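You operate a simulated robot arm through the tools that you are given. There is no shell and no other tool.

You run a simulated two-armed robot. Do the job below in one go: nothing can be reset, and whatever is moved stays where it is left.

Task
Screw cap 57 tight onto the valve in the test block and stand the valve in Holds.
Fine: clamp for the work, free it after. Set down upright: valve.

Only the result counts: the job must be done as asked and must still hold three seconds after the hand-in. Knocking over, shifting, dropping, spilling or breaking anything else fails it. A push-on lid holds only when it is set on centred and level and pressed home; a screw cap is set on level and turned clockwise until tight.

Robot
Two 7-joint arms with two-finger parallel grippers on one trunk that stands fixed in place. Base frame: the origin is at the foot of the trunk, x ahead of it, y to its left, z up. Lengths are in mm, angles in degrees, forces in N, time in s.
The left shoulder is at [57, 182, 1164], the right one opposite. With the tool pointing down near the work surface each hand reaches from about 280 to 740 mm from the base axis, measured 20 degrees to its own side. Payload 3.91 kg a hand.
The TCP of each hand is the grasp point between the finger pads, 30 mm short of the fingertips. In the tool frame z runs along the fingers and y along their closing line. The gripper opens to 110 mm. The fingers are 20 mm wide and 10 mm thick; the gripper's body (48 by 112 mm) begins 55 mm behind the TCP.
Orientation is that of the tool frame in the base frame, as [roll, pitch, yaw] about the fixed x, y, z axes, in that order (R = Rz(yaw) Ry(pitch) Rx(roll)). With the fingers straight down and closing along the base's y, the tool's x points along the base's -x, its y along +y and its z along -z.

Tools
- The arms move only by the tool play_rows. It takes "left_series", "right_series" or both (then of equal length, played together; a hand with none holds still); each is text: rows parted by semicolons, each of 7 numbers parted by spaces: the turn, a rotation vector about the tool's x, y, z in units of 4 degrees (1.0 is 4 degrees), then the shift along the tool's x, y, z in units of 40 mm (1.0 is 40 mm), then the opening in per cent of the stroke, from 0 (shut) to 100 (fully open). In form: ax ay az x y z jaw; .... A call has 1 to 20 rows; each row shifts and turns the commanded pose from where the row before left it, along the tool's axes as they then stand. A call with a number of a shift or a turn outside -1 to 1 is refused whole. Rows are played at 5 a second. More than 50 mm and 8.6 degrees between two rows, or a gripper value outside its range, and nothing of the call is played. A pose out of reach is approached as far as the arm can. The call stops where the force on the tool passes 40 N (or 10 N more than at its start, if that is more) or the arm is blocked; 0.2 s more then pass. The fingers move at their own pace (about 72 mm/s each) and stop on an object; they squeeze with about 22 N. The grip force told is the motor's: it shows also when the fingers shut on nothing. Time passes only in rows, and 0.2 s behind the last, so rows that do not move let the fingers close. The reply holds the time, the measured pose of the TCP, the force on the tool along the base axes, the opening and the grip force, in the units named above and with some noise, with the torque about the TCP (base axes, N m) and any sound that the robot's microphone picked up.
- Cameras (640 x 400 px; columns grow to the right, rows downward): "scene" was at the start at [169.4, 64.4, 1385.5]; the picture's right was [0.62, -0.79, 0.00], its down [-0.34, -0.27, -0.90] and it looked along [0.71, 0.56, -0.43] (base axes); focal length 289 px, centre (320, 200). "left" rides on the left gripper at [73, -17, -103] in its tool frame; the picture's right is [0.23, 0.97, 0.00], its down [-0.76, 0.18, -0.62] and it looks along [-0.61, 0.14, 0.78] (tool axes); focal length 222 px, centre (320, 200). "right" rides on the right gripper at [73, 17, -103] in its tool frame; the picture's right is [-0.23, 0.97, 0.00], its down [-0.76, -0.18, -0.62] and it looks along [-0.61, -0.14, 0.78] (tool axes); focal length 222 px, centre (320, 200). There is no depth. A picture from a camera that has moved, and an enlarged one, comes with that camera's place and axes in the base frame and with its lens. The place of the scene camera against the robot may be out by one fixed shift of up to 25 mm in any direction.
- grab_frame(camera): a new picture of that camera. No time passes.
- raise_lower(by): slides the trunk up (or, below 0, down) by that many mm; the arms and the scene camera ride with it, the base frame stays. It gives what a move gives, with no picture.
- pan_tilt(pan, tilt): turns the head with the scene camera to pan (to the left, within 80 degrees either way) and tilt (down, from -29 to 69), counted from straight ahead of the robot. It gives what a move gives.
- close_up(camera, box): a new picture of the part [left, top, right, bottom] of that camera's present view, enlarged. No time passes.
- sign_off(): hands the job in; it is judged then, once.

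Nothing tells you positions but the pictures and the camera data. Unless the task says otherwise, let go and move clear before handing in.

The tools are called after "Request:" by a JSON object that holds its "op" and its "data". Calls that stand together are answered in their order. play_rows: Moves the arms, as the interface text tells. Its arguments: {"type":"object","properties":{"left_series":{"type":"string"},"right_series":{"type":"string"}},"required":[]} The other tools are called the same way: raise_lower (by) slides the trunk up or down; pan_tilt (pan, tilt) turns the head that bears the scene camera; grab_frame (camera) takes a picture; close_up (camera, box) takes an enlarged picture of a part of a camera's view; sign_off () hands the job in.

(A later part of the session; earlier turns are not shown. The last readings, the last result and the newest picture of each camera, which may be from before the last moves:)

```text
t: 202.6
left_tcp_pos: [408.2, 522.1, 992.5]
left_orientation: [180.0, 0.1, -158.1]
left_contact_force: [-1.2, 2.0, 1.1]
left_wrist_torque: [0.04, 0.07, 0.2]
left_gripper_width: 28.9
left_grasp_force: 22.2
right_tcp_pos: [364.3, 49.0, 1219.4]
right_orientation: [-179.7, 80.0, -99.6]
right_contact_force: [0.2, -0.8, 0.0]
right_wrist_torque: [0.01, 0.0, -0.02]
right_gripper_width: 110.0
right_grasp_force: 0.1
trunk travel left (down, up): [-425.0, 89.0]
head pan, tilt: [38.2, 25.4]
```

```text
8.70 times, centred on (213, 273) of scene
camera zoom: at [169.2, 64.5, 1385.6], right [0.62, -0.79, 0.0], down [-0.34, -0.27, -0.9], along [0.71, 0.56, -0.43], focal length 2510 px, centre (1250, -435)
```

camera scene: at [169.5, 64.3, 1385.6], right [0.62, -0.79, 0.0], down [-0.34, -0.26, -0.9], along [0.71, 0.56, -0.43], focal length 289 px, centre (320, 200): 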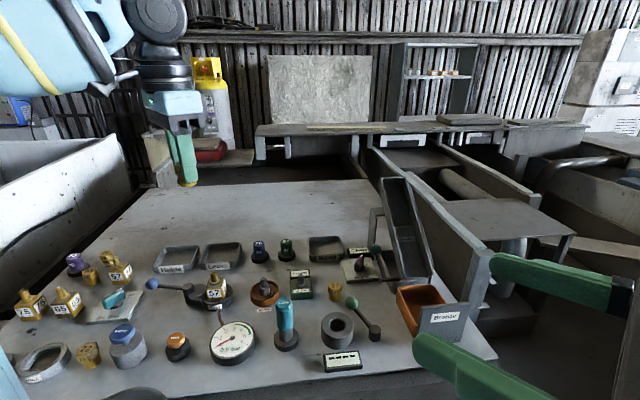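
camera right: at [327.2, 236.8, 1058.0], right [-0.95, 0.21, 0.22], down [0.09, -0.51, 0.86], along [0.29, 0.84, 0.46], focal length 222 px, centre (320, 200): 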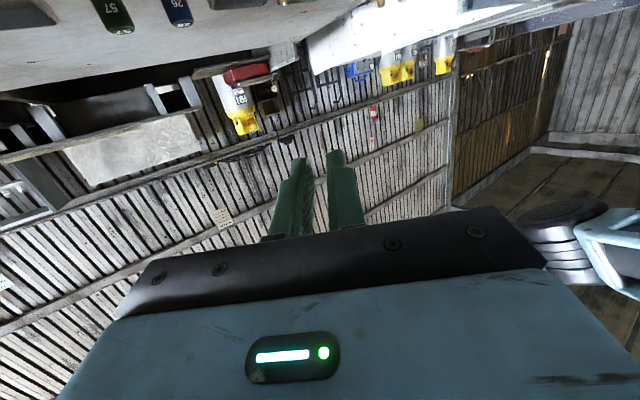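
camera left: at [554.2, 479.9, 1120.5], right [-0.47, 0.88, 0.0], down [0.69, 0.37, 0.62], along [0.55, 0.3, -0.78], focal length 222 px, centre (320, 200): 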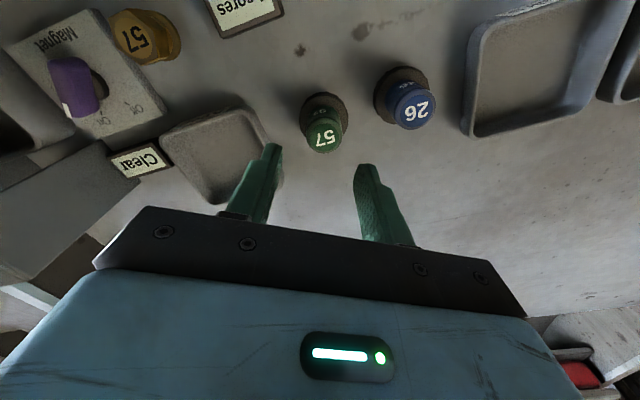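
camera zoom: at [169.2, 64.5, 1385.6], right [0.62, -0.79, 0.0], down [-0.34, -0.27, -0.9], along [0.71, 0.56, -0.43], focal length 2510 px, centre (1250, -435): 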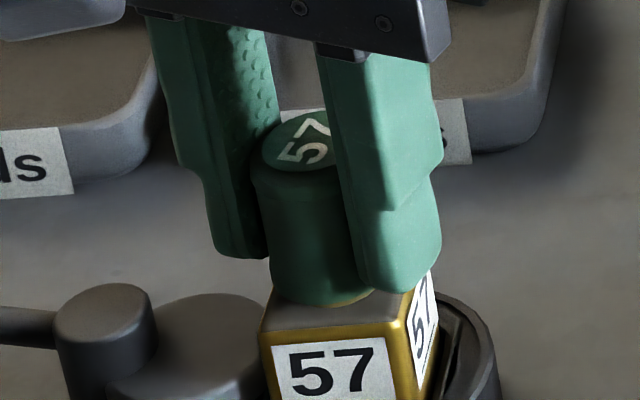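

The cap itself has stopped turning while the fingers slip at 0.2–0.33 N·m, which suggests it is tight. I'll regrip at a fresh angle and try again to confirm.

Request:
{"op": "play_rows", "data": {"left_series": "0 0 0 0 0 0 20;0 0 0 0 0 0 42;0 0 0 0 0 0 42;0 0 -1 0 0 0 42;0 0 -1 0 0 0 42;0 0 -1 0 0 0 42;0 0 -1 0 0 0 42;0 0 -1 0 0 0 42;0 0 -1 0 0 0 42;0 0 -1 0 0 0 42;0 0 -1 0 0 0 42;0 0 -1 0 0 0 42;0 0 -1 0 0 0 42;0 0 -1 0 0 0 42;0 0 -1 0 0 0 42;0 0 -1 0 0 0 42;0 0 -1 0 0 0 42;0 0 -1 0 0 0 42;0 0 0 0 0 0 42"}}

Request:
{"op": "close_up", "data": {"camera": "scene", "box": [190, 250, 236, 296]}}

Request:
{"op": "close_up", "data": {"camera": "left", "box": [270, 80, 370, 210]}}

```text
t: 206.6
left_tcp_pos: [408.4, 522.6, 991.5]
left_orientation: [180.0, 0.0, -98.1]
left_contact_force: [0.5, 0.4, 0.1]
left_wrist_torque: [0.03, -0.01, 0.02]
left_gripper_width: 46.2
left_grasp_force: 0.2
right_tcp_pos: [363.1, 48.5, 1219.1]
right_orientation: [-179.8, 80.0, -99.7]
right_contact_force: [0.4, 0.8, -0.4]
right_wrist_torque: [-0.01, 0.02, -0.02]
right_gripper_width: 110.0
right_grasp_force: 0.1
trunk travel left (down, up): [-425.0, 89.0]
head pan, tilt: [38.2, 25.4]
```

```text
8.70 times, centred on (213, 273) of scene
camera zoom: at [169.4, 64.4, 1385.6], right [0.62, -0.79, 0.0], down [-0.34, -0.27, -0.9], along [0.71, 0.56, -0.43], focal length 2510 px, centre (1250, -435)
```

zoom: 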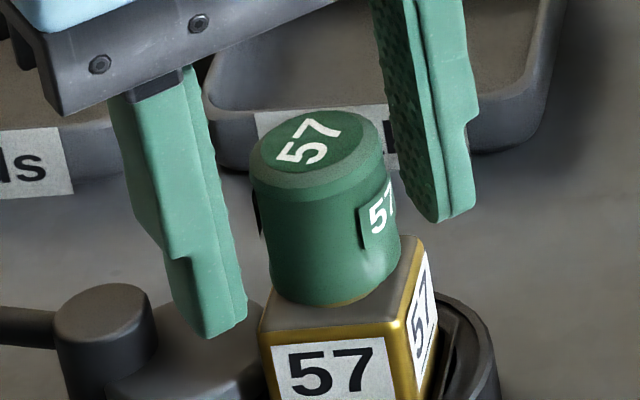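

```text
3.08 times, centred on (320, 145) of left
camera zoom: at [415.4, 449.4, 1094.3], right [-1.0, -0.09, 0.0], down [-0.07, 0.78, 0.62], along [-0.06, 0.62, -0.78], focal length 684 px, centre (320, 369)
```

zoom: 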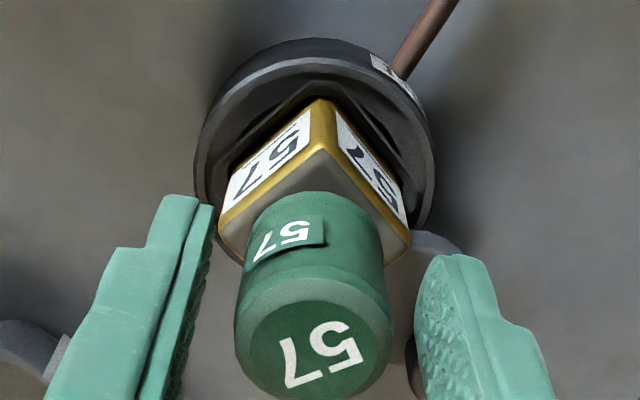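

The cap stands level on the valve. I'll centre the hand on it (about 2 mm), close again and turn clockwise once more.

Request:
{"op": "play_rows", "data": {"left_series": "0 0 0 0 -0.05 0 42;0 0 0 0 0 0 42;0 0 0 0 0 0 20;0 0 0 0 0 0 0;0 0 0 0 0 0 0;0 0 0 0 0 0 0"}}

Request:
{"op": "play_rows", "data": {"left_series": "0 0 1 0 0 0 0;0 0 1 0 0 0 0;0 0 1 0 0 0 0;0 0 1 0 0 0 0;0 0 1 0 0 0 0"}}

Request:
{"op": "close_up", "data": {"camera": "scene", "box": [190, 250, 236, 296]}}

Request:
{"op": "close_up", "data": {"camera": "left", "box": [270, 80, 370, 210]}}

```text
t: 208.0
left_tcp_pos: [410.0, 523.6, 992.0]
left_orientation: [180.0, 0.0, -98.1]
left_contact_force: [-2.0, 0.6, 0.8]
left_wrist_torque: [0.06, 0.05, -0.01]
left_gripper_width: 28.7
left_grasp_force: 22.3
right_tcp_pos: [362.0, 46.6, 1218.7]
right_orientation: [-179.7, 80.1, -99.7]
right_contact_force: [-0.2, 1.0, -0.1]
right_wrist_torque: [0.0, -0.01, 0.01]
right_gripper_width: 110.0
right_grasp_force: 0.1
trunk travel left (down, up): [-425.0, 89.0]
head pan, tilt: [38.2, 25.4]
```

```text
t: 209.2
left_tcp_pos: [410.6, 525.2, 991.2]
left_orientation: [179.9, 0.0, -118.1]
left_contact_force: [-7.9, 0.6, -1.8]
left_wrist_torque: [0.01, 0.19, 0.25]
left_gripper_width: 28.7
left_grasp_force: 22.0
right_tcp_pos: [362.2, 46.6, 1219.1]
right_orientation: [-179.6, 80.0, -99.5]
right_contact_force: [-0.1, 0.1, -0.1]
right_wrist_torque: [0.01, 0.03, 0.01]
right_gripper_width: 110.0
right_grasp_force: 0.1
trunk travel left (down, up): [-425.0, 89.0]
head pan, tilt: [38.2, 25.4]
```

```text
8.70 times, centred on (213, 273) of scene
camera zoom: at [168.5, 64.5, 1385.7], right [0.62, -0.79, 0.0], down [-0.34, -0.27, -0.9], along [0.71, 0.56, -0.43], focal length 2510 px, centre (1250, -435)
```

zoom: 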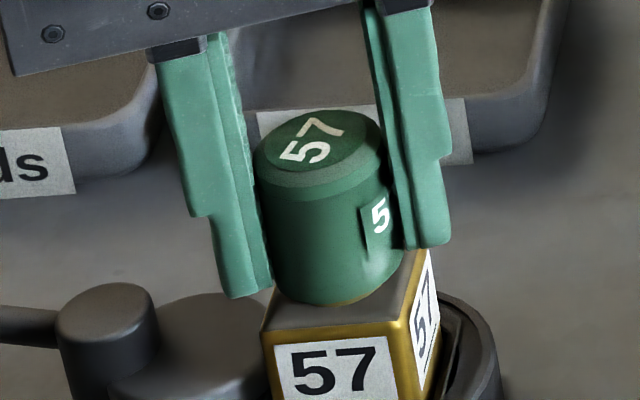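

```text
3.08 times, centred on (320, 145) of left
camera zoom: at [391.2, 452.2, 1094.2], right [-0.97, 0.26, 0.0], down [0.2, 0.76, 0.62], along [0.16, 0.6, -0.78], focal length 684 px, centre (320, 369)
```

zoom: 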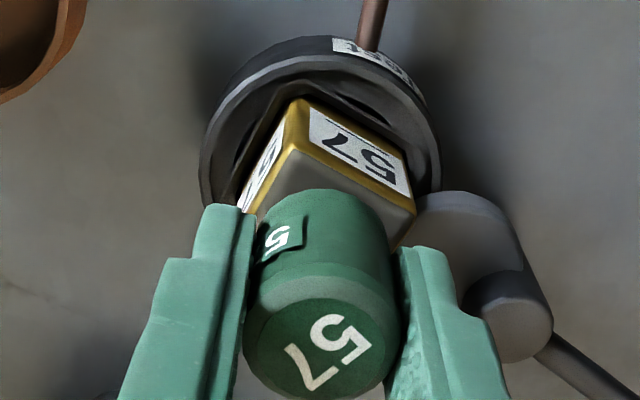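

The cap did not move while the fingers slipped at 0.25 N·m, so it is tight. I'll check with a gentle upward pull that it is really held by the thread.

Request:
{"op": "play_rows", "data": {"left_series": "0 0 0 0 0 -0.03 0;0 0 0 0 0 -0.03 0;0 0 0 0 0 0 0"}}

Request:
{"op": "close_up", "data": {"camera": "scene", "box": [190, 250, 236, 296]}}

```text
t: 210.0
left_tcp_pos: [410.5, 524.4, 992.4]
left_orientation: [179.9, -0.2, -118.0]
left_contact_force: [-6.9, 0.5, -17.8]
left_wrist_torque: [0.07, 0.11, 0.03]
left_gripper_width: 29.0
left_grasp_force: 22.0
right_tcp_pos: [363.1, 49.2, 1220.0]
right_orientation: [-179.8, 79.9, -99.8]
right_contact_force: [-0.6, -0.2, -0.5]
right_wrist_torque: [0.03, 0.04, -0.01]
right_gripper_width: 109.9
right_grasp_force: 0.0
trunk travel left (down, up): [-425.0, 89.0]
head pan, tilt: [38.2, 25.4]
```

```text
8.70 times, centred on (213, 273) of scene
camera zoom: at [169.5, 66.0, 1385.4], right [0.62, -0.79, 0.0], down [-0.34, -0.27, -0.9], along [0.71, 0.56, -0.43], focal length 2510 px, centre (1250, -435)
```

zoom: 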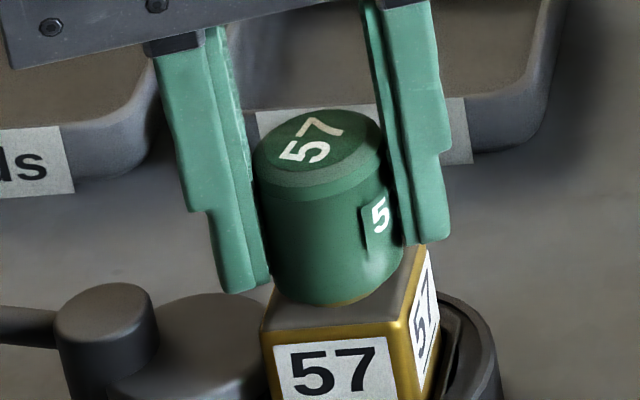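

A 17.8 N pull could not lift it, so the thread holds. I'll relax, regrip once more and give it a last slow tightening twist.

Request:
{"op": "play_rows", "data": {"left_series": "0 0 0 0 0 0.06 0;0 0 0 0 0 0 20;0 0 0 0 0 0 40;0 0 -1 0 0 0 40;0 0 -1 0 0 0 40;0 0 -1 0 0 0 40;0 0 -1 0 0 0 40;0 0 -1 0 0 0 40;0 0 -1 0 0 0 40;0 0 -1 0 0 0 40;0 0 -1 0 0 0 40;0 0 0 0 0 0 20;0 0 0 0 0 0 0;0 0 0 0 0 0 0;0 0 0 0 0 0 0"}}

Request:
{"op": "play_rows", "data": {"left_series": "0 0 0.5 0 0 0 0;0 0 0.5 0 0 0 0"}}

Request:
{"op": "play_rows", "data": {"left_series": "0 0 0.5 0 0 0 0;0 0 0.5 0 0 0 0"}}

Request:
{"op": "play_rows", "data": {"left_series": "0 0 0.5 0 0 0 0;0 0 0.5 0 0 0 0"}}

Request:
{"op": "play_rows", "data": {"left_series": "0 0 0.5 0 0 0 0;0 0 0.5 0 0 0 0"}}

```text
t: 213.2
left_tcp_pos: [410.9, 522.2, 993.8]
left_orientation: [-179.9, 0.0, -86.0]
left_contact_force: [-9.3, -1.3, -1.1]
left_wrist_torque: [-0.07, 0.3, 0.02]
left_gripper_width: 29.2
left_grasp_force: 21.9
right_tcp_pos: [361.5, 47.5, 1220.4]
right_orientation: [-179.5, 80.1, -99.4]
right_contact_force: [-0.3, -0.2, 0.0]
right_wrist_torque: [0.04, 0.01, 0.05]
right_gripper_width: 110.0
right_grasp_force: 0.3
trunk travel left (down, up): [-425.0, 89.0]
head pan, tilt: [38.2, 25.4]
```

```text
t: 213.8
left_tcp_pos: [409.1, 521.2, 992.8]
left_orientation: [-180.0, 0.0, -90.1]
left_contact_force: [-13.5, -5.3, -1.0]
left_wrist_torque: [-0.14, 0.28, 0.25]
left_gripper_width: 28.9
left_grasp_force: 21.8
right_tcp_pos: [361.2, 46.5, 1220.6]
right_orientation: [-179.4, 80.1, -99.3]
right_contact_force: [0.0, 0.3, 0.5]
right_wrist_torque: [0.05, -0.01, 0.02]
right_gripper_width: 110.0
right_grasp_force: 0.2
trunk travel left (down, up): [-425.0, 89.0]
head pan, tilt: [38.2, 25.4]
```

```text
t: 214.4
left_tcp_pos: [410.6, 521.5, 993.9]
left_orientation: [-179.8, 0.0, -94.0]
left_contact_force: [-14.8, -5.3, -0.9]
left_wrist_torque: [-0.18, 0.39, 0.27]
left_gripper_width: 29.0
left_grasp_force: 22.3
right_tcp_pos: [361.9, 47.8, 1220.3]
right_orientation: [-179.4, 80.1, -99.3]
right_contact_force: [1.0, -0.4, -0.1]
right_wrist_torque: [-0.02, 0.01, -0.03]
right_gripper_width: 110.0
right_grasp_force: 0.0
trunk travel left (down, up): [-425.0, 89.0]
head pan, tilt: [38.2, 25.4]
```

```text
t: 215.0
left_tcp_pos: [410.3, 521.9, 992.6]
left_orientation: [-180.0, 0.0, -98.1]
left_contact_force: [-17.8, -5.3, -2.2]
left_wrist_torque: [-0.14, 0.45, 0.29]
left_gripper_width: 28.8
left_grasp_force: 21.4
right_tcp_pos: [361.0, 46.8, 1219.5]
right_orientation: [-179.3, 80.1, -99.4]
right_contact_force: [-0.6, 0.9, 0.0]
right_wrist_torque: [0.04, 0.04, 0.01]
right_gripper_width: 109.9
right_grasp_force: 0.1
trunk travel left (down, up): [-425.0, 89.0]
head pan, tilt: [38.2, 25.4]
```

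```text
t: 215.6
left_tcp_pos: [411.5, 522.6, 993.3]
left_orientation: [-179.9, 0.1, -102.1]
left_contact_force: [-17.1, -2.9, -1.2]
left_wrist_torque: [-0.06, 0.51, 0.24]
left_gripper_width: 28.8
left_grasp_force: 22.3
right_tcp_pos: [361.2, 47.5, 1220.6]
right_orientation: [-179.2, 80.0, -99.2]
right_contact_force: [-0.6, 0.1, 0.7]
right_wrist_torque: [-0.02, 0.01, -0.01]
right_gripper_width: 110.0
right_grasp_force: 0.0
trunk travel left (down, up): [-425.0, 89.0]
head pan, tilt: [38.2, 25.4]
```

The torque rises at once to about 0.28 N·m and then the fingers slip, so the cap is tight. I'll release, rise clear, and look at the whole.

Request:
{"op": "play_rows", "data": {"left_series": "0 0 0 0 0 0 15;0 0 0 0 0 0 45;0 0 0 0 0 0 55;0 0 0 0 0 -0.5 55;0 0 0 0 0 -1 55;0 0 0 0 0 -1 55;0 0 0 0 0 -0.5 55;0 0 0 0 0 0 55"}}

Request:
{"op": "close_up", "data": {"camera": "scene", "box": [160, 230, 260, 310]}}

Request:
{"op": "close_up", "data": {"camera": "left", "box": [260, 60, 380, 180]}}

```text
t: 217.4
left_tcp_pos: [412.3, 520.2, 1114.3]
left_orientation: [-179.9, -0.1, -102.0]
left_contact_force: [0.3, -0.2, -0.5]
left_wrist_torque: [0.0, 0.02, -0.01]
left_gripper_width: 60.7
left_grasp_force: 0.1
right_tcp_pos: [363.5, 47.9, 1220.3]
right_orientation: [-179.8, 79.9, -99.8]
right_contact_force: [0.2, -0.2, 0.2]
right_wrist_torque: [0.01, -0.02, 0.0]
right_gripper_width: 109.9
right_grasp_force: 0.0
trunk travel left (down, up): [-425.0, 89.0]
head pan, tilt: [38.2, 25.4]
```

```text
5.00 times, centred on (210, 270) of scene
camera zoom: at [169.5, 64.5, 1385.5], right [0.62, -0.79, 0.0], down [-0.34, -0.27, -0.9], along [0.71, 0.56, -0.43], focal length 1443 px, centre (870, -150)
```

zoom: 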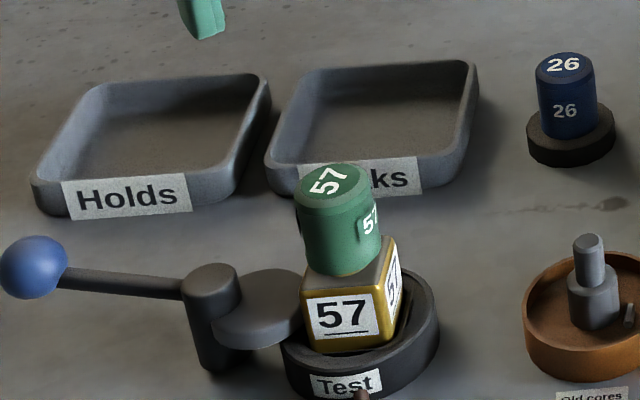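

```text
3.33 times, centred on (320, 120) of left
camera zoom: at [413.3, 446.0, 1216.7], right [-1.0, -0.02, 0.0], down [-0.01, 0.78, 0.62], along [-0.01, 0.62, -0.78], focal length 740 px, centre (320, 467)
```

zoom: 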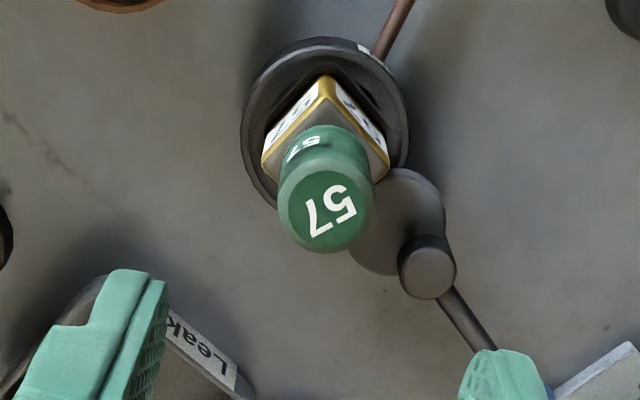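

Cap 57 is on the valve. Now I'll free the clamp: move above the lever ball near (321, 617).

Request:
{"op": "play_rows", "data": {"left_series": "0 0 0 -0.473 0.684 0 50;0 0 0 -0.473 0.684 0 45;0 0 0 -0.473 0.684 0 45;0 0 0 -0.473 0.684 0 45;0 0 -1 0 0 0 45;0 0 -1 0 0 0 45;0 0 -1 0 0 0 45;0 0 -1 0 0 0 45;0 0 -1 0 0 0 45;0 0 -1 0 0 0 45;0 0 -1 0 0 0 45;0 0 -1 0 0 0 45;0 0 -1 0 0 0 45;0 0 -1 0 0 0 45;0 0 -1 0 0 0 45;0 0 -1 0 0 0 45;0 0 -1 0 0 0 45;0 0 0 0 0 1 45;0 0 0 0 0 1 45;0 0 0 0 0 0 45"}}

Request:
{"op": "grab_frame", "data": {"camera": "left"}}

Request:
{"op": "close_up", "data": {"camera": "scene", "box": [120, 220, 240, 310]}}

```text
t: 221.6
left_tcp_pos: [320.9, 620.0, 1030.8]
left_orientation: [179.9, 0.0, -50.0]
left_contact_force: [-0.3, 0.6, -0.8]
left_wrist_torque: [0.05, 0.02, -0.02]
left_gripper_width: 49.3
left_grasp_force: 0.1
right_tcp_pos: [363.0, 47.3, 1219.5]
right_orientation: [-179.7, 80.0, -99.7]
right_contact_force: [0.2, 0.4, 0.0]
right_wrist_torque: [-0.01, -0.01, 0.0]
right_gripper_width: 110.0
right_grasp_force: 0.0
trunk travel left (down, up): [-425.0, 89.0]
head pan, tilt: [38.2, 25.4]
```

```text
taken
camera left: at [379.4, 574.6, 1133.5], right [-0.6, -0.8, 0.0], down [-0.63, 0.47, 0.62], along [-0.5, 0.37, -0.78], focal length 222 px, centre (320, 200)
```

left: 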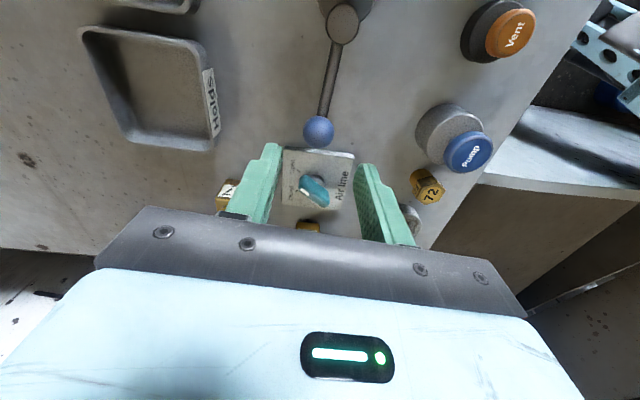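

```text
4.44 times, centred on (180, 265) of scene
camera zoom: at [169.2, 64.2, 1385.6], right [0.62, -0.79, 0.0], down [-0.34, -0.27, -0.9], along [0.71, 0.56, -0.43], focal length 1283 px, centre (942, -89)
```

zoom: 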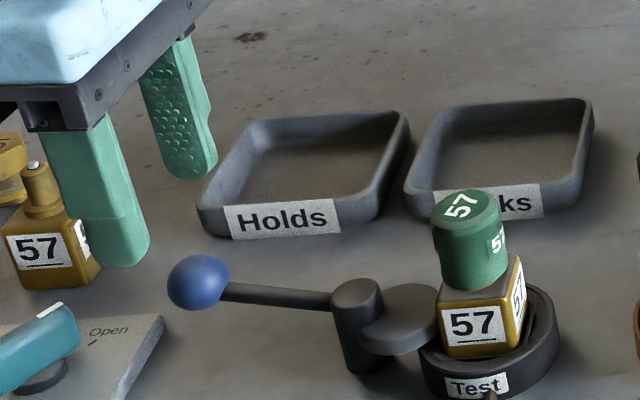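

The ball is 7 mm nearer the hub than the TCP; I'll correct, descend and swing the lever back clockwise.

Request:
{"op": "play_rows", "data": {"left_series": "0 0 0 0.19 -0.016 0 45;0 0 0 0 0 0.5 45;0 0 0 0 0 0.5 45;0 0 0 0 0 0.32 45;0 0 0 0 0 0 38;0 0 0 0 0 0 32;0 0 0 0 0 0 32"}}

Request:
{"op": "close_up", "data": {"camera": "scene", "box": [140, 220, 260, 310]}}

Request:
{"op": "close_up", "data": {"camera": "left", "box": [240, 100, 400, 240]}}

```text
t: 223.2
left_tcp_pos: [326.9, 613.1, 980.0]
left_orientation: [180.0, 0.0, -49.9]
left_contact_force: [-0.2, 0.5, -0.2]
left_wrist_torque: [-0.01, 0.01, 0.0]
left_gripper_width: 35.2
left_grasp_force: 0.0
right_tcp_pos: [363.0, 48.3, 1219.9]
right_orientation: [-179.8, 80.0, -99.7]
right_contact_force: [0.2, -0.1, 0.1]
right_wrist_torque: [0.0, -0.01, 0.0]
right_gripper_width: 109.9
right_grasp_force: 0.0
trunk travel left (down, up): [-425.0, 89.0]
head pan, tilt: [38.2, 25.4]
```

```text
4.44 times, centred on (200, 265) of scene
camera zoom: at [169.4, 64.4, 1385.6], right [0.62, -0.79, 0.0], down [-0.34, -0.27, -0.9], along [0.71, 0.56, -0.43], focal length 1283 px, centre (853, -89)
```

zoom: 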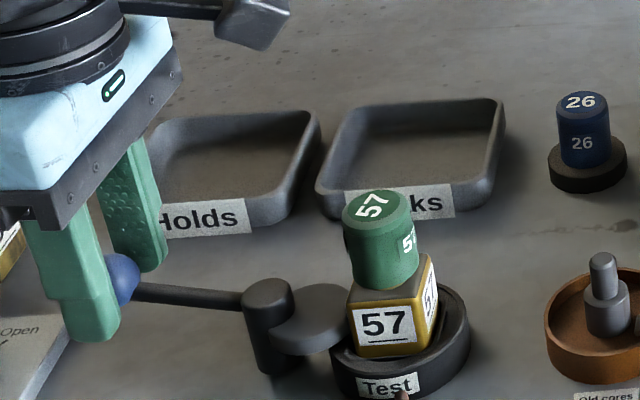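

```text
2.86 times, centred on (320, 170) of left
camera zoom: at [386.5, 568.3, 1082.6], right [-0.6, -0.8, 0.0], down [-0.63, 0.47, 0.62], along [-0.5, 0.37, -0.78], focal length 635 px, centre (320, 286)
```

zoom: 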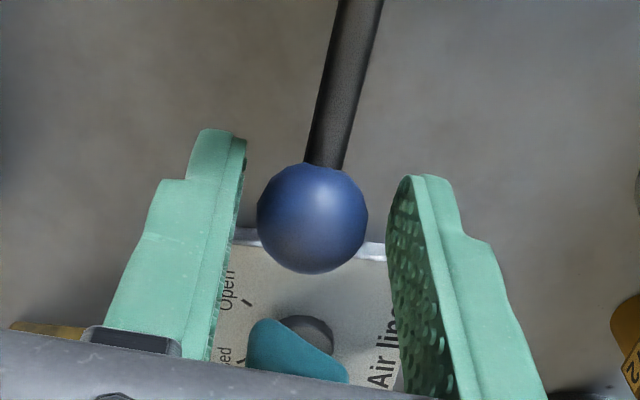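

Request:
{"op": "play_rows", "data": {"left_series": "0 0 0 0 0 0 15;0 0 0 0 0 0 0;0 0 0 0 0 0 0;0 0 1 0.004 -0.119 0 0;0 0 1 0.004 -0.119 0 0;0 0 1 0.004 -0.119 0 0;0 0 1 0.004 -0.119 0 0"}}

Request:
{"op": "close_up", "data": {"camera": "scene", "box": [140, 220, 260, 310]}}

```text
t: 224.8
left_tcp_pos: [342.0, 623.3, 979.9]
left_orientation: [180.0, 0.0, -66.1]
left_contact_force: [6.2, -4.6, 0.0]
left_wrist_torque: [-0.4, -0.29, 0.2]
left_gripper_width: 25.2
left_grasp_force: 44.6
right_tcp_pos: [363.4, 46.8, 1220.2]
right_orientation: [-179.9, 80.1, -100.0]
right_contact_force: [0.9, -0.3, -0.9]
right_wrist_torque: [-0.03, 0.01, -0.01]
right_gripper_width: 110.1
right_grasp_force: 0.0
trunk travel left (down, up): [-425.0, 89.0]
head pan, tilt: [38.2, 25.4]
```

```text
4.44 times, centred on (200, 265) of scene
camera zoom: at [170.1, 63.7, 1385.5], right [0.62, -0.79, 0.0], down [-0.34, -0.27, -0.9], along [0.71, 0.56, -0.43], focal length 1283 px, centre (853, -89)
```

zoom: 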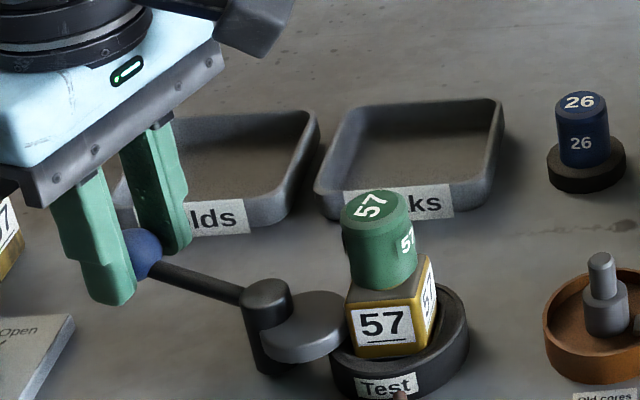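

The clamp is loosening and the lever swings back. I'll continue the swing to its original open position.

Request:
{"op": "play_rows", "data": {"left_series": "0 0 0 0 0 0 30;0 0 0 -0.06 0 0 30;0 0 1 0.004 -0.124 0 30;0 0 1 0.004 -0.124 0 30;0 0 1 0.004 -0.124 0 30;0 0 1 0.004 -0.124 0 30;0 0 1 0.004 -0.124 0 30;0 0 1 0.004 -0.124 0 30;0 0 1 0.004 -0.124 0 30;0 0 1 0.004 -0.124 0 30"}}

Request:
{"op": "close_up", "data": {"camera": "scene", "box": [140, 220, 260, 310]}}

```text
t: 227.0
left_tcp_pos: [379.8, 631.3, 979.7]
left_orientation: [180.0, 0.0, -98.0]
left_contact_force: [-0.5, 0.2, 0.2]
left_wrist_torque: [-0.01, 0.0, 0.02]
left_gripper_width: 32.9
left_grasp_force: 0.0
right_tcp_pos: [362.7, 47.6, 1219.9]
right_orientation: [-179.8, 80.0, -99.8]
right_contact_force: [-1.0, -0.2, -0.4]
right_wrist_torque: [-0.03, -0.04, -0.01]
right_gripper_width: 110.0
right_grasp_force: 0.0
trunk travel left (down, up): [-425.0, 89.0]
head pan, tilt: [38.2, 25.4]
```

```text
4.44 times, centred on (200, 265) of scene
camera zoom: at [169.6, 64.4, 1385.6], right [0.62, -0.79, 0.0], down [-0.34, -0.27, -0.9], along [0.71, 0.56, -0.43], focal length 1283 px, centre (853, -89)
```

zoom: 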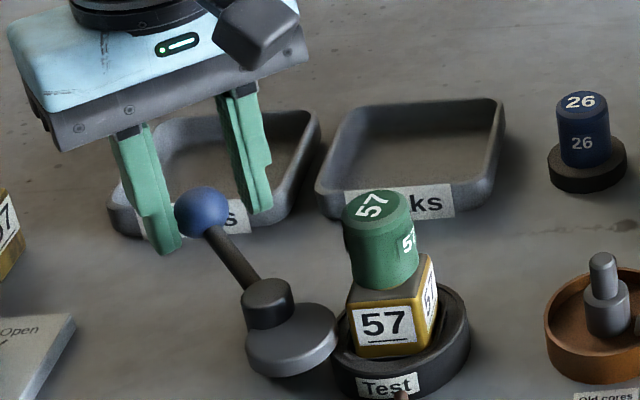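

Request:
{"op": "play_rows", "data": {"left_series": "0 0 1 0.004 -0.124 0 30;0 0 1 0.004 -0.124 0 30;0 0 1 0.004 -0.124 0 30;0 0 1 0.004 -0.124 0 30;0 0 1 0.004 -0.124 0 30;0 0 1 0.004 -0.124 0 30;0 0 1 0.004 -0.124 0 30;0 0 1 0.004 -0.124 0 30;0 0 0 0 0 0 30"}}

Request:
{"op": "close_up", "data": {"camera": "scene", "box": [140, 220, 260, 310]}}

```text
t: 229.0
left_tcp_pos: [415.5, 615.0, 980.4]
left_orientation: [-180.0, 0.0, -130.2]
left_contact_force: [-0.5, -0.8, 0.2]
left_wrist_torque: [0.01, 0.02, -0.02]
left_gripper_width: 32.8
left_grasp_force: 0.1
right_tcp_pos: [361.7, 47.1, 1218.9]
right_orientation: [-179.7, 79.9, -99.6]
right_contact_force: [-0.2, -0.5, 0.7]
right_wrist_torque: [0.02, -0.03, -0.03]
right_gripper_width: 109.8
right_grasp_force: 0.1
trunk travel left (down, up): [-425.0, 89.0]
head pan, tilt: [38.2, 25.4]
```

```text
4.44 times, centred on (200, 265) of scene
camera zoom: at [169.3, 64.4, 1385.6], right [0.62, -0.79, 0.0], down [-0.34, -0.27, -0.9], along [0.71, 0.56, -0.43], focal length 1283 px, centre (853, -89)
```

zoom: 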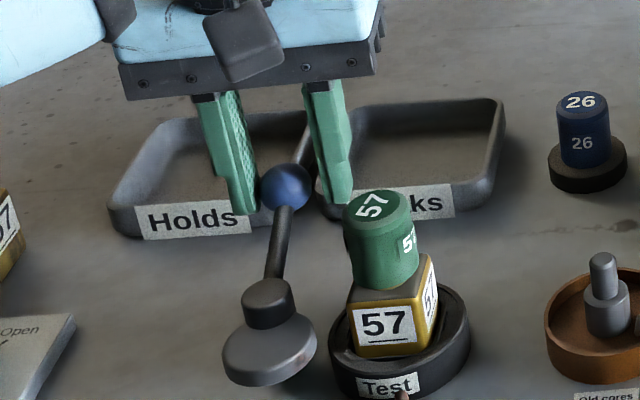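

The clamp is free and the lever is back in its original place. I'll rise and survey the valve and the Holds tray for the next move.

Request:
{"op": "play_rows", "data": {"left_series": "0 0 0 0 0 0 45;0 0 0 0 0 -0.5 45;0 0 0 0 0 -1 45;0 0 0 0 0 -1 45;0 0 0 0 0 -1 45;0 0 0 0.8 0 0 45;0 0 0 0.8 0 0 45;0 0 0 0 0 0 45"}}

Request:
{"op": "grab_frame", "data": {"camera": "left"}}

Request:
{"op": "close_up", "data": {"camera": "scene", "box": [140, 220, 260, 310]}}

```text
t: 230.8
left_tcp_pos: [374.0, 568.2, 1116.3]
left_orientation: [-180.0, -0.1, -130.0]
left_contact_force: [-0.1, -0.1, 0.4]
left_wrist_torque: [0.0, 0.01, 0.0]
left_gripper_width: 49.4
left_grasp_force: 0.0
right_tcp_pos: [363.1, 48.1, 1219.0]
right_orientation: [-179.9, 80.0, -100.0]
right_contact_force: [0.5, 0.0, -1.9]
right_wrist_torque: [0.0, -0.01, 0.01]
right_gripper_width: 109.9
right_grasp_force: 0.1
trunk travel left (down, up): [-425.0, 89.0]
head pan, tilt: [38.2, 25.4]
```

```text
taken
camera left: at [340.7, 502.3, 1220.5], right [-0.89, 0.45, 0.0], down [0.35, 0.7, 0.62], along [0.28, 0.56, -0.78], focal length 222 px, centre (320, 200)
```

left: 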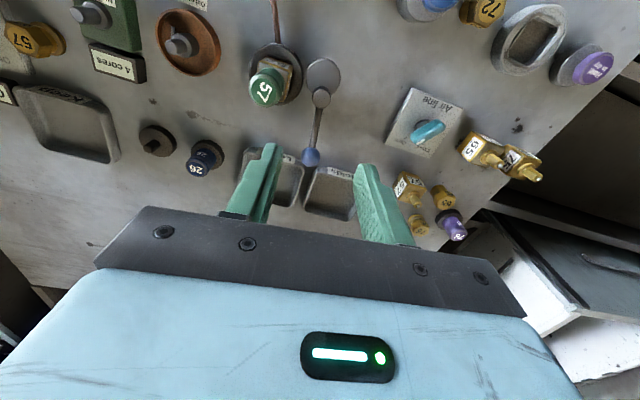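

```text
4.44 times, centred on (200, 265) of scene
camera zoom: at [169.6, 64.3, 1385.5], right [0.62, -0.79, 0.0], down [-0.34, -0.27, -0.9], along [0.71, 0.56, -0.43], focal length 1283 px, centre (853, -89)
```

zoom: 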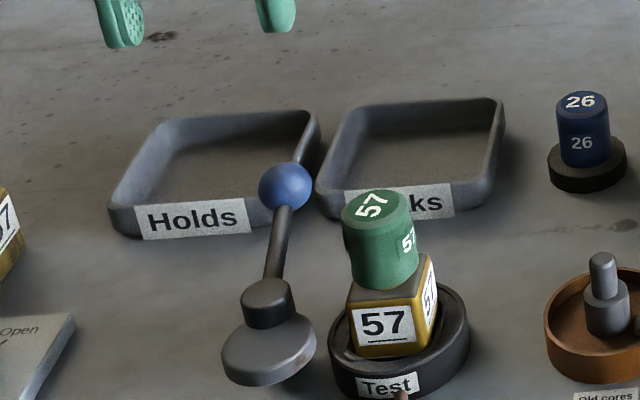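

Request:
{"op": "close_up", "data": {"camera": "left", "box": [290, 130, 400, 240]}}

Request:
{"op": "close_up", "data": {"camera": "left", "box": [225, 40, 355, 130]}}

Request:
{"op": "close_up", "data": {"camera": "scene", "box": [145, 230, 215, 280]}}

Request:
{"op": "close_up", "data": {"camera": "scene", "box": [200, 260, 240, 300]}}

```text
3.64 times, centred on (345, 185) of left
camera zoom: at [340.7, 502.3, 1220.5], right [-0.89, 0.45, 0.0], down [0.35, 0.7, 0.62], along [0.28, 0.56, -0.78], focal length 808 px, centre (229, 254)
```

zoom: 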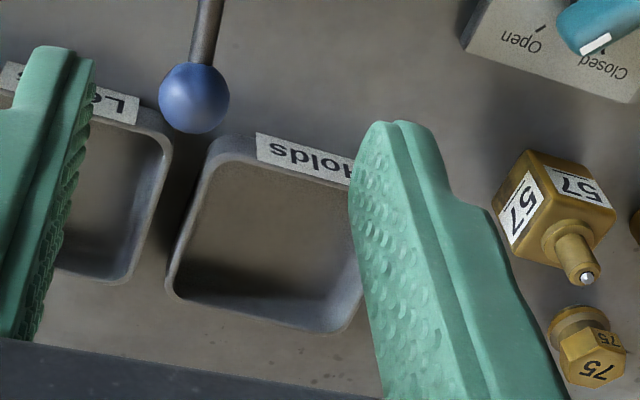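

```text
4.44 times, centred on (290, 85) of left
camera zoom: at [340.7, 502.3, 1220.5], right [-0.89, 0.45, 0.0], down [0.35, 0.7, 0.62], along [0.28, 0.56, -0.78], focal length 987 px, centre (453, 711)
```

zoom: 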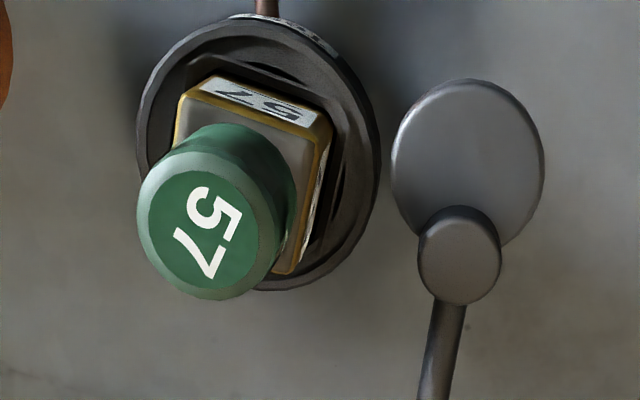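

```text
8.00 times, centred on (180, 255) of scene
camera zoom: at [169.6, 64.3, 1385.5], right [0.62, -0.79, 0.0], down [-0.34, -0.27, -0.9], along [0.71, 0.56, -0.43], focal length 2309 px, centre (1440, -240)
```

zoom: 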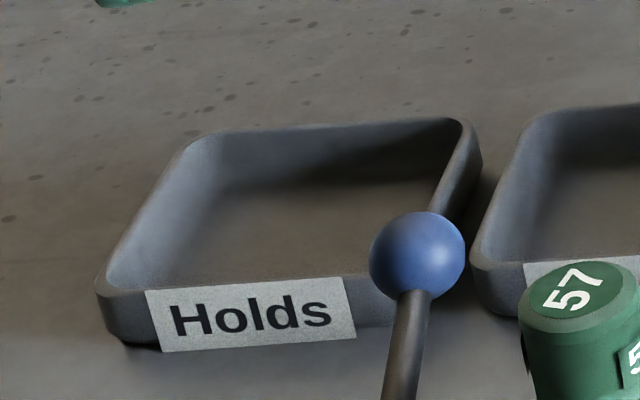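

```text
10.00 times, centred on (220, 280) of scene
camera zoom: at [169.6, 64.3, 1385.5], right [0.62, -0.79, 0.0], down [-0.34, -0.27, -0.9], along [0.71, 0.56, -0.43], focal length 2886 px, centre (1320, -600)
```

zoom: 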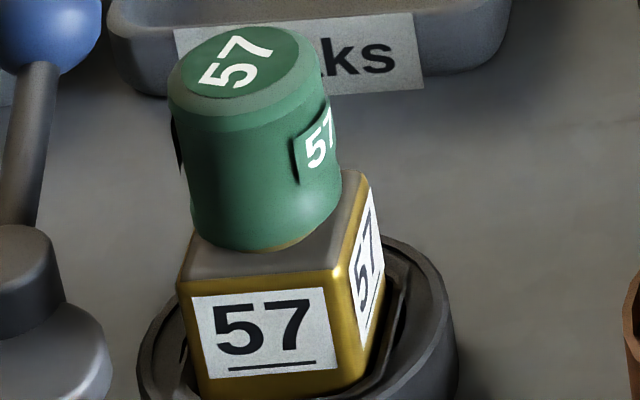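

Holds tray is centred near (421, 718) with its rim at 930; the valve body is a 32 mm square with faces at 45°. I'll turn to yaw 134 to grip the body clear of the clamp, and move above it.

Request:
{"op": "play_rows", "data": {"left_series": "0 0 1 0 0 0 50;0 0 1 0 0 0 50;0 0 1 0 0 0 50;0 0 1 0 0 0 50;0 0 1 0 0 0 50;0 0 1 0 0 0 50;0 0 1 0 0 0 50;0 0 1 0 0 0 50;0 0 1 0 0 0 50;0 0 1 0 0 0 50;0 0 1 0 0 0 50;0 0 1 0 0 0 50;0 0 1 0 0 0 50;0 0 1 0 0 0 50;0 0 1 0 0 0 50;0 0 1 0 0 0 50;0 0 1 0 0 0 50;0 0 1 0 0 0 50;0 0 1 0 0 0 50;0 0 1 0 0 0 50"}}

Request:
{"op": "play_rows", "data": {"left_series": "0 0 1 0 0 0 50;0 0 1 0 0 0 50;0 0 1 0 0 0 50;0 0 0.9 0 0 0 50;0 0 0 -0.725 -0.072 0 50;0 0 0 -0.725 -0.072 0 50;0 0 0 0 0 0.8 50;0 0 0 0 0 0 50;0 0 0 0 0 0 50"}}

Request:
{"op": "grab_frame", "data": {"camera": "left"}}

Request:
{"op": "close_up", "data": {"camera": "left", "box": [260, 90, 380, 200]}}

Request:
{"op": "close_up", "data": {"camera": "scene", "box": [160, 210, 260, 310]}}

```text
t: 235.0
left_tcp_pos: [374.2, 566.4, 1119.6]
left_orientation: [179.9, 0.0, 149.9]
left_contact_force: [0.3, -0.2, 0.8]
left_wrist_torque: [-0.02, 0.0, -0.03]
left_gripper_width: 54.9
left_grasp_force: 0.0
right_tcp_pos: [361.8, 48.3, 1217.8]
right_orientation: [-179.7, 80.0, -99.8]
right_contact_force: [0.5, 0.1, 0.0]
right_wrist_torque: [-0.05, 0.02, 0.0]
right_gripper_width: 110.1
right_grasp_force: 0.1
trunk travel left (down, up): [-425.0, 89.0]
head pan, tilt: [38.2, 25.4]
```

```text
t: 237.0
left_tcp_pos: [412.1, 519.7, 1087.6]
left_orientation: [-179.9, 0.0, 134.5]
left_contact_force: [0.3, 0.2, -0.4]
left_wrist_torque: [-0.01, -0.01, -0.01]
left_gripper_width: 55.0
left_grasp_force: 0.2
right_tcp_pos: [363.1, 48.6, 1220.1]
right_orientation: [-179.8, 80.0, -99.7]
right_contact_force: [0.0, -0.4, -0.1]
right_wrist_torque: [0.01, -0.02, 0.0]
right_gripper_width: 109.9
right_grasp_force: 0.0
trunk travel left (down, up): [-425.0, 89.0]
head pan, tilt: [38.2, 25.4]
```

```text
taken
camera left: at [348.9, 558.9, 1189.6], right [0.54, 0.84, 0.0], down [0.66, -0.42, 0.62], along [0.53, -0.34, -0.78], focal length 222 px, centre (320, 200)
```

left: 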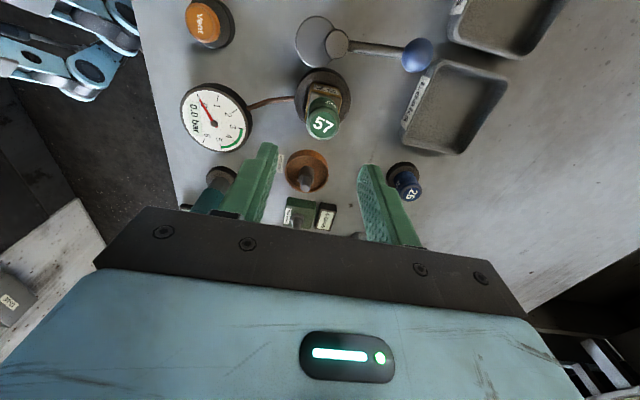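

```text
3.64 times, centred on (320, 145) of left
camera zoom: at [348.9, 558.9, 1189.6], right [0.54, 0.84, 0.0], down [0.66, -0.42, 0.62], along [0.53, -0.34, -0.78], focal length 808 px, centre (320, 400)
```

zoom: 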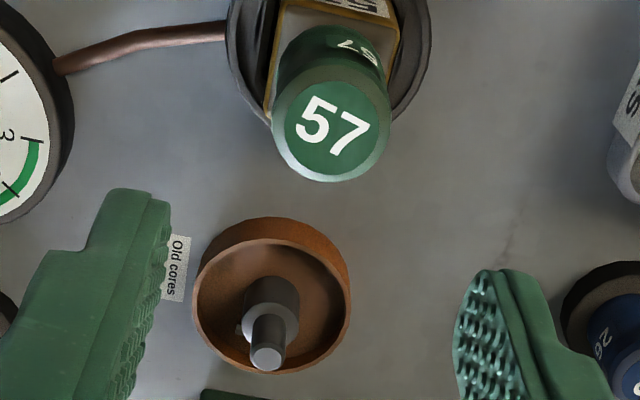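

```text
4.00 times, centred on (210, 260) of scene
camera zoom: at [169.4, 64.7, 1385.6], right [0.62, -0.79, 0.0], down [-0.34, -0.27, -0.9], along [0.71, 0.56, -0.43], focal length 1154 px, centre (760, -40)
```

zoom: 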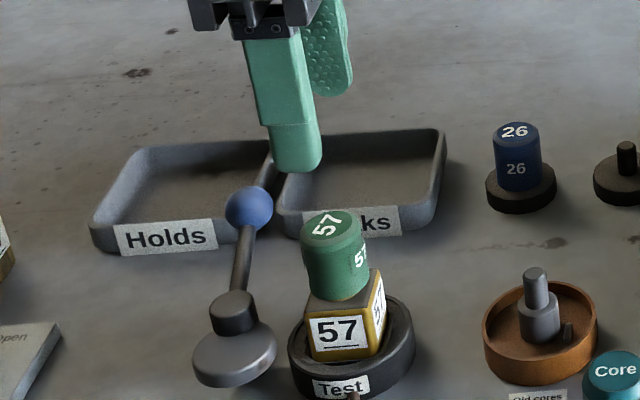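

Request:
{"op": "play_rows", "data": {"left_series": "0 0 0 0.08 0.035 0 50;0 0 0 0 0 0.7 50;0 0 0 0 0 0.7 50;0 0 0 0 0 0.3 50;0 0 0 0 0 0 50;0 0 0 0 0 0 50"}}

Request:
{"op": "grab_frame", "data": {"camera": "left"}}

Request:
{"op": "close_up", "data": {"camera": "left", "box": [250, 90, 390, 220]}}

Request:
{"op": "close_up", "data": {"camera": "scene", "box": [180, 240, 250, 310]}}

```text
t: 238.4
left_tcp_pos: [411.0, 522.7, 1018.0]
left_orientation: [180.0, 0.0, 134.4]
left_contact_force: [-0.5, 0.0, 0.6]
left_wrist_torque: [0.02, -0.03, -0.02]
left_gripper_width: 54.7
left_grasp_force: 0.1
right_tcp_pos: [363.0, 47.5, 1219.2]
right_orientation: [-179.8, 80.0, -99.8]
right_contact_force: [0.3, -0.1, 0.0]
right_wrist_torque: [0.04, -0.02, 0.0]
right_gripper_width: 110.2
right_grasp_force: 0.0
trunk travel left (down, up): [-425.0, 89.0]
head pan, tilt: [38.2, 25.4]
```

```text
taken
camera left: at [348.4, 562.6, 1121.3], right [0.54, 0.84, 0.0], down [0.66, -0.42, 0.62], along [0.53, -0.33, -0.78], focal length 222 px, centre (320, 200)
```

left: 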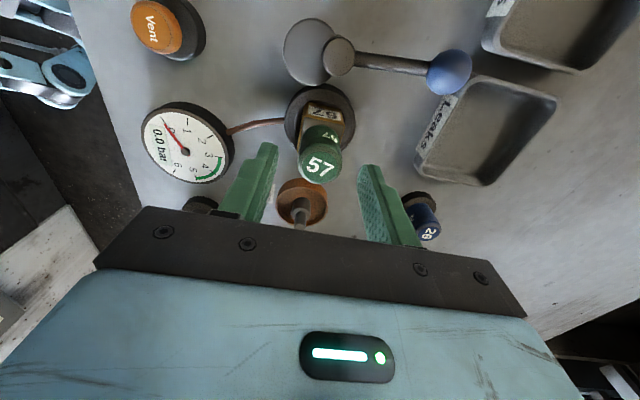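

```text
3.08 times, centred on (320, 155) of left
camera zoom: at [348.4, 562.6, 1121.3], right [0.54, 0.84, 0.0], down [0.66, -0.42, 0.62], along [0.53, -0.33, -0.78], focal length 684 px, centre (320, 338)
```

zoom: 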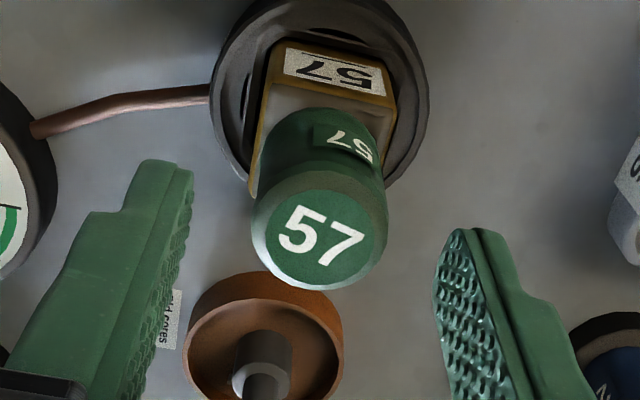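

```text
5.71 times, centred on (215, 275) of scene
camera zoom: at [169.4, 64.4, 1385.6], right [0.62, -0.79, 0.0], down [-0.34, -0.27, -0.9], along [0.71, 0.56, -0.43], focal length 1649 px, centre (920, -229)
```

zoom: 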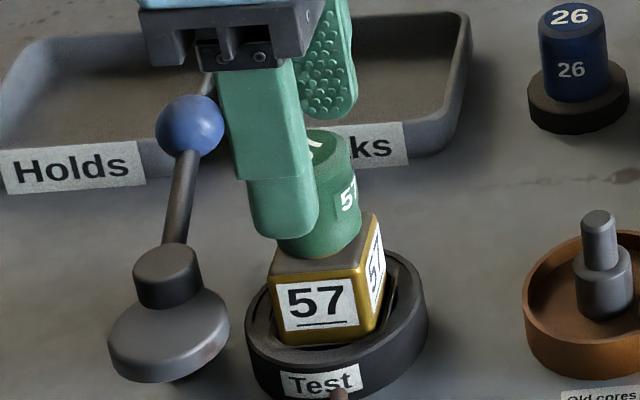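

Aligned with the body faces. I'll descend to the body and close.

Request:
{"op": "play_rows", "data": {"left_series": "0 0 0 0.035 -0.015 0.3 50;0 0 0 0 0 0.4 50;0 0 0 0 0 0.4 50;0 0 0 0 0 0.15 50;0 0 0 0 0 0 50"}}

Request:
{"op": "close_up", "data": {"camera": "left", "box": [250, 90, 390, 220]}}

Request:
{"op": "close_up", "data": {"camera": "scene", "box": [180, 240, 250, 310]}}

```text
t: 239.6
left_tcp_pos: [409.5, 523.8, 969.2]
left_orientation: [-179.9, 0.1, 134.4]
left_contact_force: [0.3, -0.2, 0.3]
left_wrist_torque: [0.01, 0.01, -0.04]
left_gripper_width: 54.8
left_grasp_force: 0.0
right_tcp_pos: [362.6, 46.8, 1220.1]
right_orientation: [-179.7, 80.0, -99.8]
right_contact_force: [-0.4, 0.9, -0.2]
right_wrist_torque: [-0.02, -0.02, -0.02]
right_gripper_width: 110.2
right_grasp_force: 0.0
trunk travel left (down, up): [-425.0, 89.0]
head pan, tilt: [38.2, 25.4]
```

```text
3.08 times, centred on (320, 155) of left
camera zoom: at [346.3, 563.4, 1071.7], right [0.54, 0.84, 0.0], down [0.66, -0.42, 0.62], along [0.53, -0.33, -0.78], focal length 684 px, centre (320, 338)
```

zoom: 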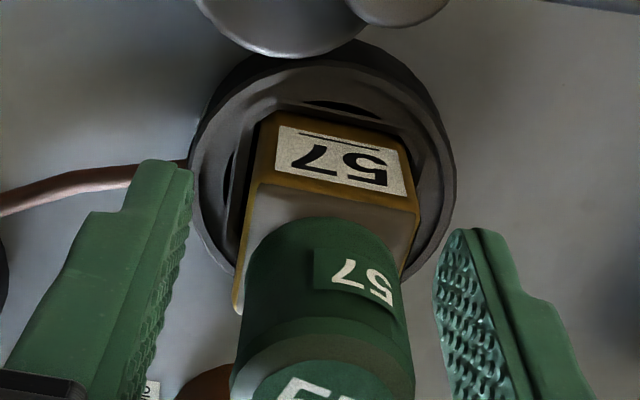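

```text
5.71 times, centred on (215, 275) of scene
camera zoom: at [169.4, 64.4, 1385.6], right [0.62, -0.79, 0.0], down [-0.34, -0.27, -0.9], along [0.71, 0.56, -0.43], focal length 1649 px, centre (920, -229)
```

zoom: 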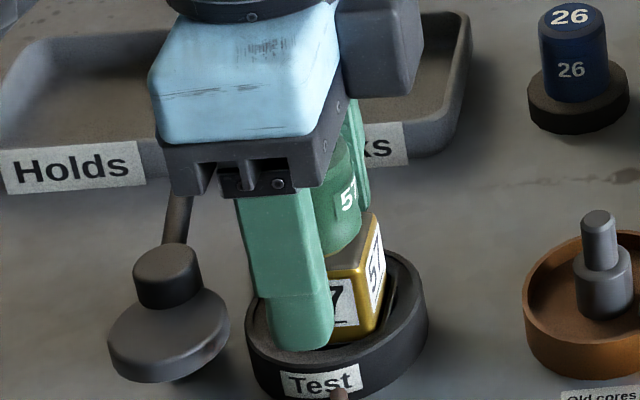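

Request:
{"op": "play_rows", "data": {"left_series": "0 0 0 0 0.04 0 50;0 0 0 0 0 0 45;0 0 0 0 0 0 38"}}

Request:
{"op": "close_up", "data": {"camera": "left", "box": [250, 90, 390, 220]}}

```text
t: 240.4
left_tcp_pos: [410.3, 524.3, 968.4]
left_orientation: [180.0, 0.0, 134.3]
left_contact_force: [0.4, 0.1, -1.0]
left_wrist_torque: [0.0, -0.01, 0.01]
left_gripper_width: 41.6
left_grasp_force: 0.0
right_tcp_pos: [362.8, 47.6, 1220.4]
right_orientation: [-179.8, 80.0, -99.7]
right_contact_force: [0.1, -0.2, 0.4]
right_wrist_torque: [0.01, 0.0, 0.0]
right_gripper_width: 109.9
right_grasp_force: 0.1
trunk travel left (down, up): [-425.0, 89.0]
head pan, tilt: [38.2, 25.4]
```

```text
3.08 times, centred on (320, 155) of left
camera zoom: at [347.2, 564.6, 1072.1], right [0.54, 0.84, 0.0], down [0.66, -0.42, 0.62], along [0.53, -0.33, -0.78], focal length 684 px, centre (320, 338)
```

zoom: 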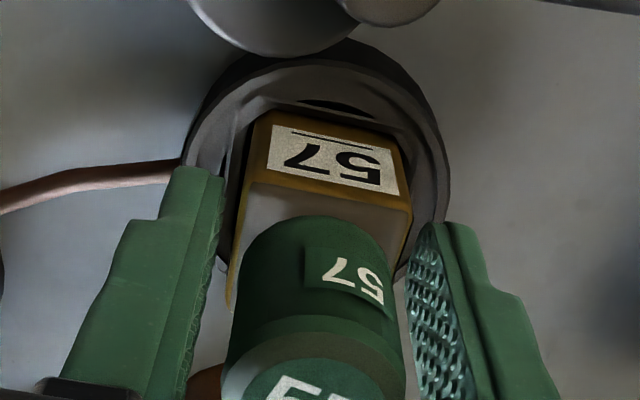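

Request:
{"op": "play_rows", "data": {"left_series": "0 0 0 0 0.035 0 38;0 0 0 0 0 0 38;0 0 0 0 0 0 38"}}

Request:
{"op": "close_up", "data": {"camera": "left", "box": [250, 90, 390, 220]}}

```text
t: 241.2
left_tcp_pos: [411.7, 526.2, 969.4]
left_orientation: [-180.0, 0.1, 134.4]
left_contact_force: [0.3, -0.3, -0.1]
left_wrist_torque: [0.01, -0.01, 0.01]
left_gripper_width: 41.6
left_grasp_force: 0.1
right_tcp_pos: [363.1, 48.9, 1220.5]
right_orientation: [-179.8, 80.0, -99.8]
right_contact_force: [-0.6, -0.3, 0.5]
right_wrist_torque: [-0.01, -0.02, 0.04]
right_gripper_width: 110.0
right_grasp_force: 0.0
trunk travel left (down, up): [-425.0, 89.0]
head pan, tilt: [38.2, 25.4]
```

```text
3.08 times, centred on (320, 155) of left
camera zoom: at [348.7, 566.1, 1072.5], right [0.54, 0.84, 0.0], down [0.66, -0.42, 0.62], along [0.53, -0.34, -0.78], focal length 684 px, centre (320, 338)
```

zoom: 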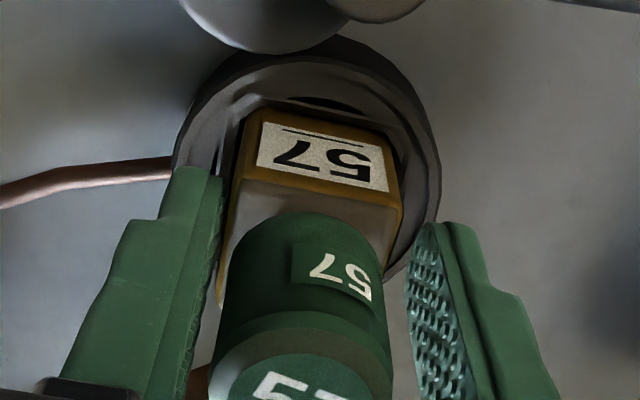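

My correction overshot because of perspective; computing at the axis, the valve is 3 mm towards tool −y. I'll move back and then close.

Request:
{"op": "play_rows", "data": {"left_series": "0 0 0 0 -0.075 0 40;0 0 0 0 0 0 40;0 0 0 0 0 0 40"}}

Request:
{"op": "close_up", "data": {"camera": "left", "box": [250, 90, 390, 220]}}

Request:
{"op": "close_up", "data": {"camera": "scene", "box": [180, 240, 250, 310]}}

```text
t: 242.0
left_tcp_pos: [407.9, 524.5, 969.6]
left_orientation: [180.0, -0.1, 134.4]
left_contact_force: [-0.6, 0.1, -0.5]
left_wrist_torque: [0.02, 0.0, 0.02]
left_gripper_width: 44.0
left_grasp_force: 0.1
right_tcp_pos: [363.4, 48.0, 1220.2]
right_orientation: [-179.8, 80.0, -99.8]
right_contact_force: [0.5, 0.8, -0.4]
right_wrist_torque: [-0.01, 0.01, -0.02]
right_gripper_width: 109.7
right_grasp_force: 0.0
trunk travel left (down, up): [-425.0, 89.0]
head pan, tilt: [38.2, 25.4]
```

```text
3.08 times, centred on (320, 155) of left
camera zoom: at [346.0, 564.8, 1072.5], right [0.54, 0.84, 0.0], down [0.66, -0.42, 0.62], along [0.53, -0.33, -0.78], focal length 684 px, centre (320, 338)
```

zoom: 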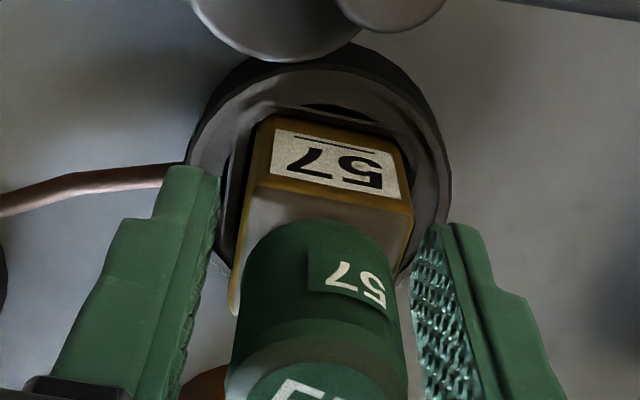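

```text
5.71 times, centred on (215, 275) of scene
camera zoom: at [169.3, 64.4, 1385.6], right [0.62, -0.79, 0.0], down [-0.34, -0.27, -0.9], along [0.71, 0.56, -0.43], focal length 1649 px, centre (920, -229)
```

zoom: 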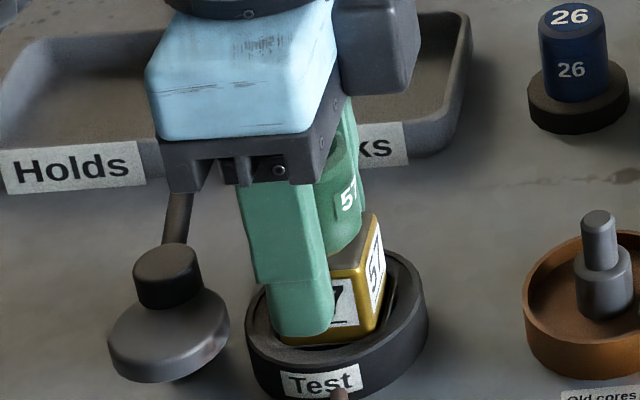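

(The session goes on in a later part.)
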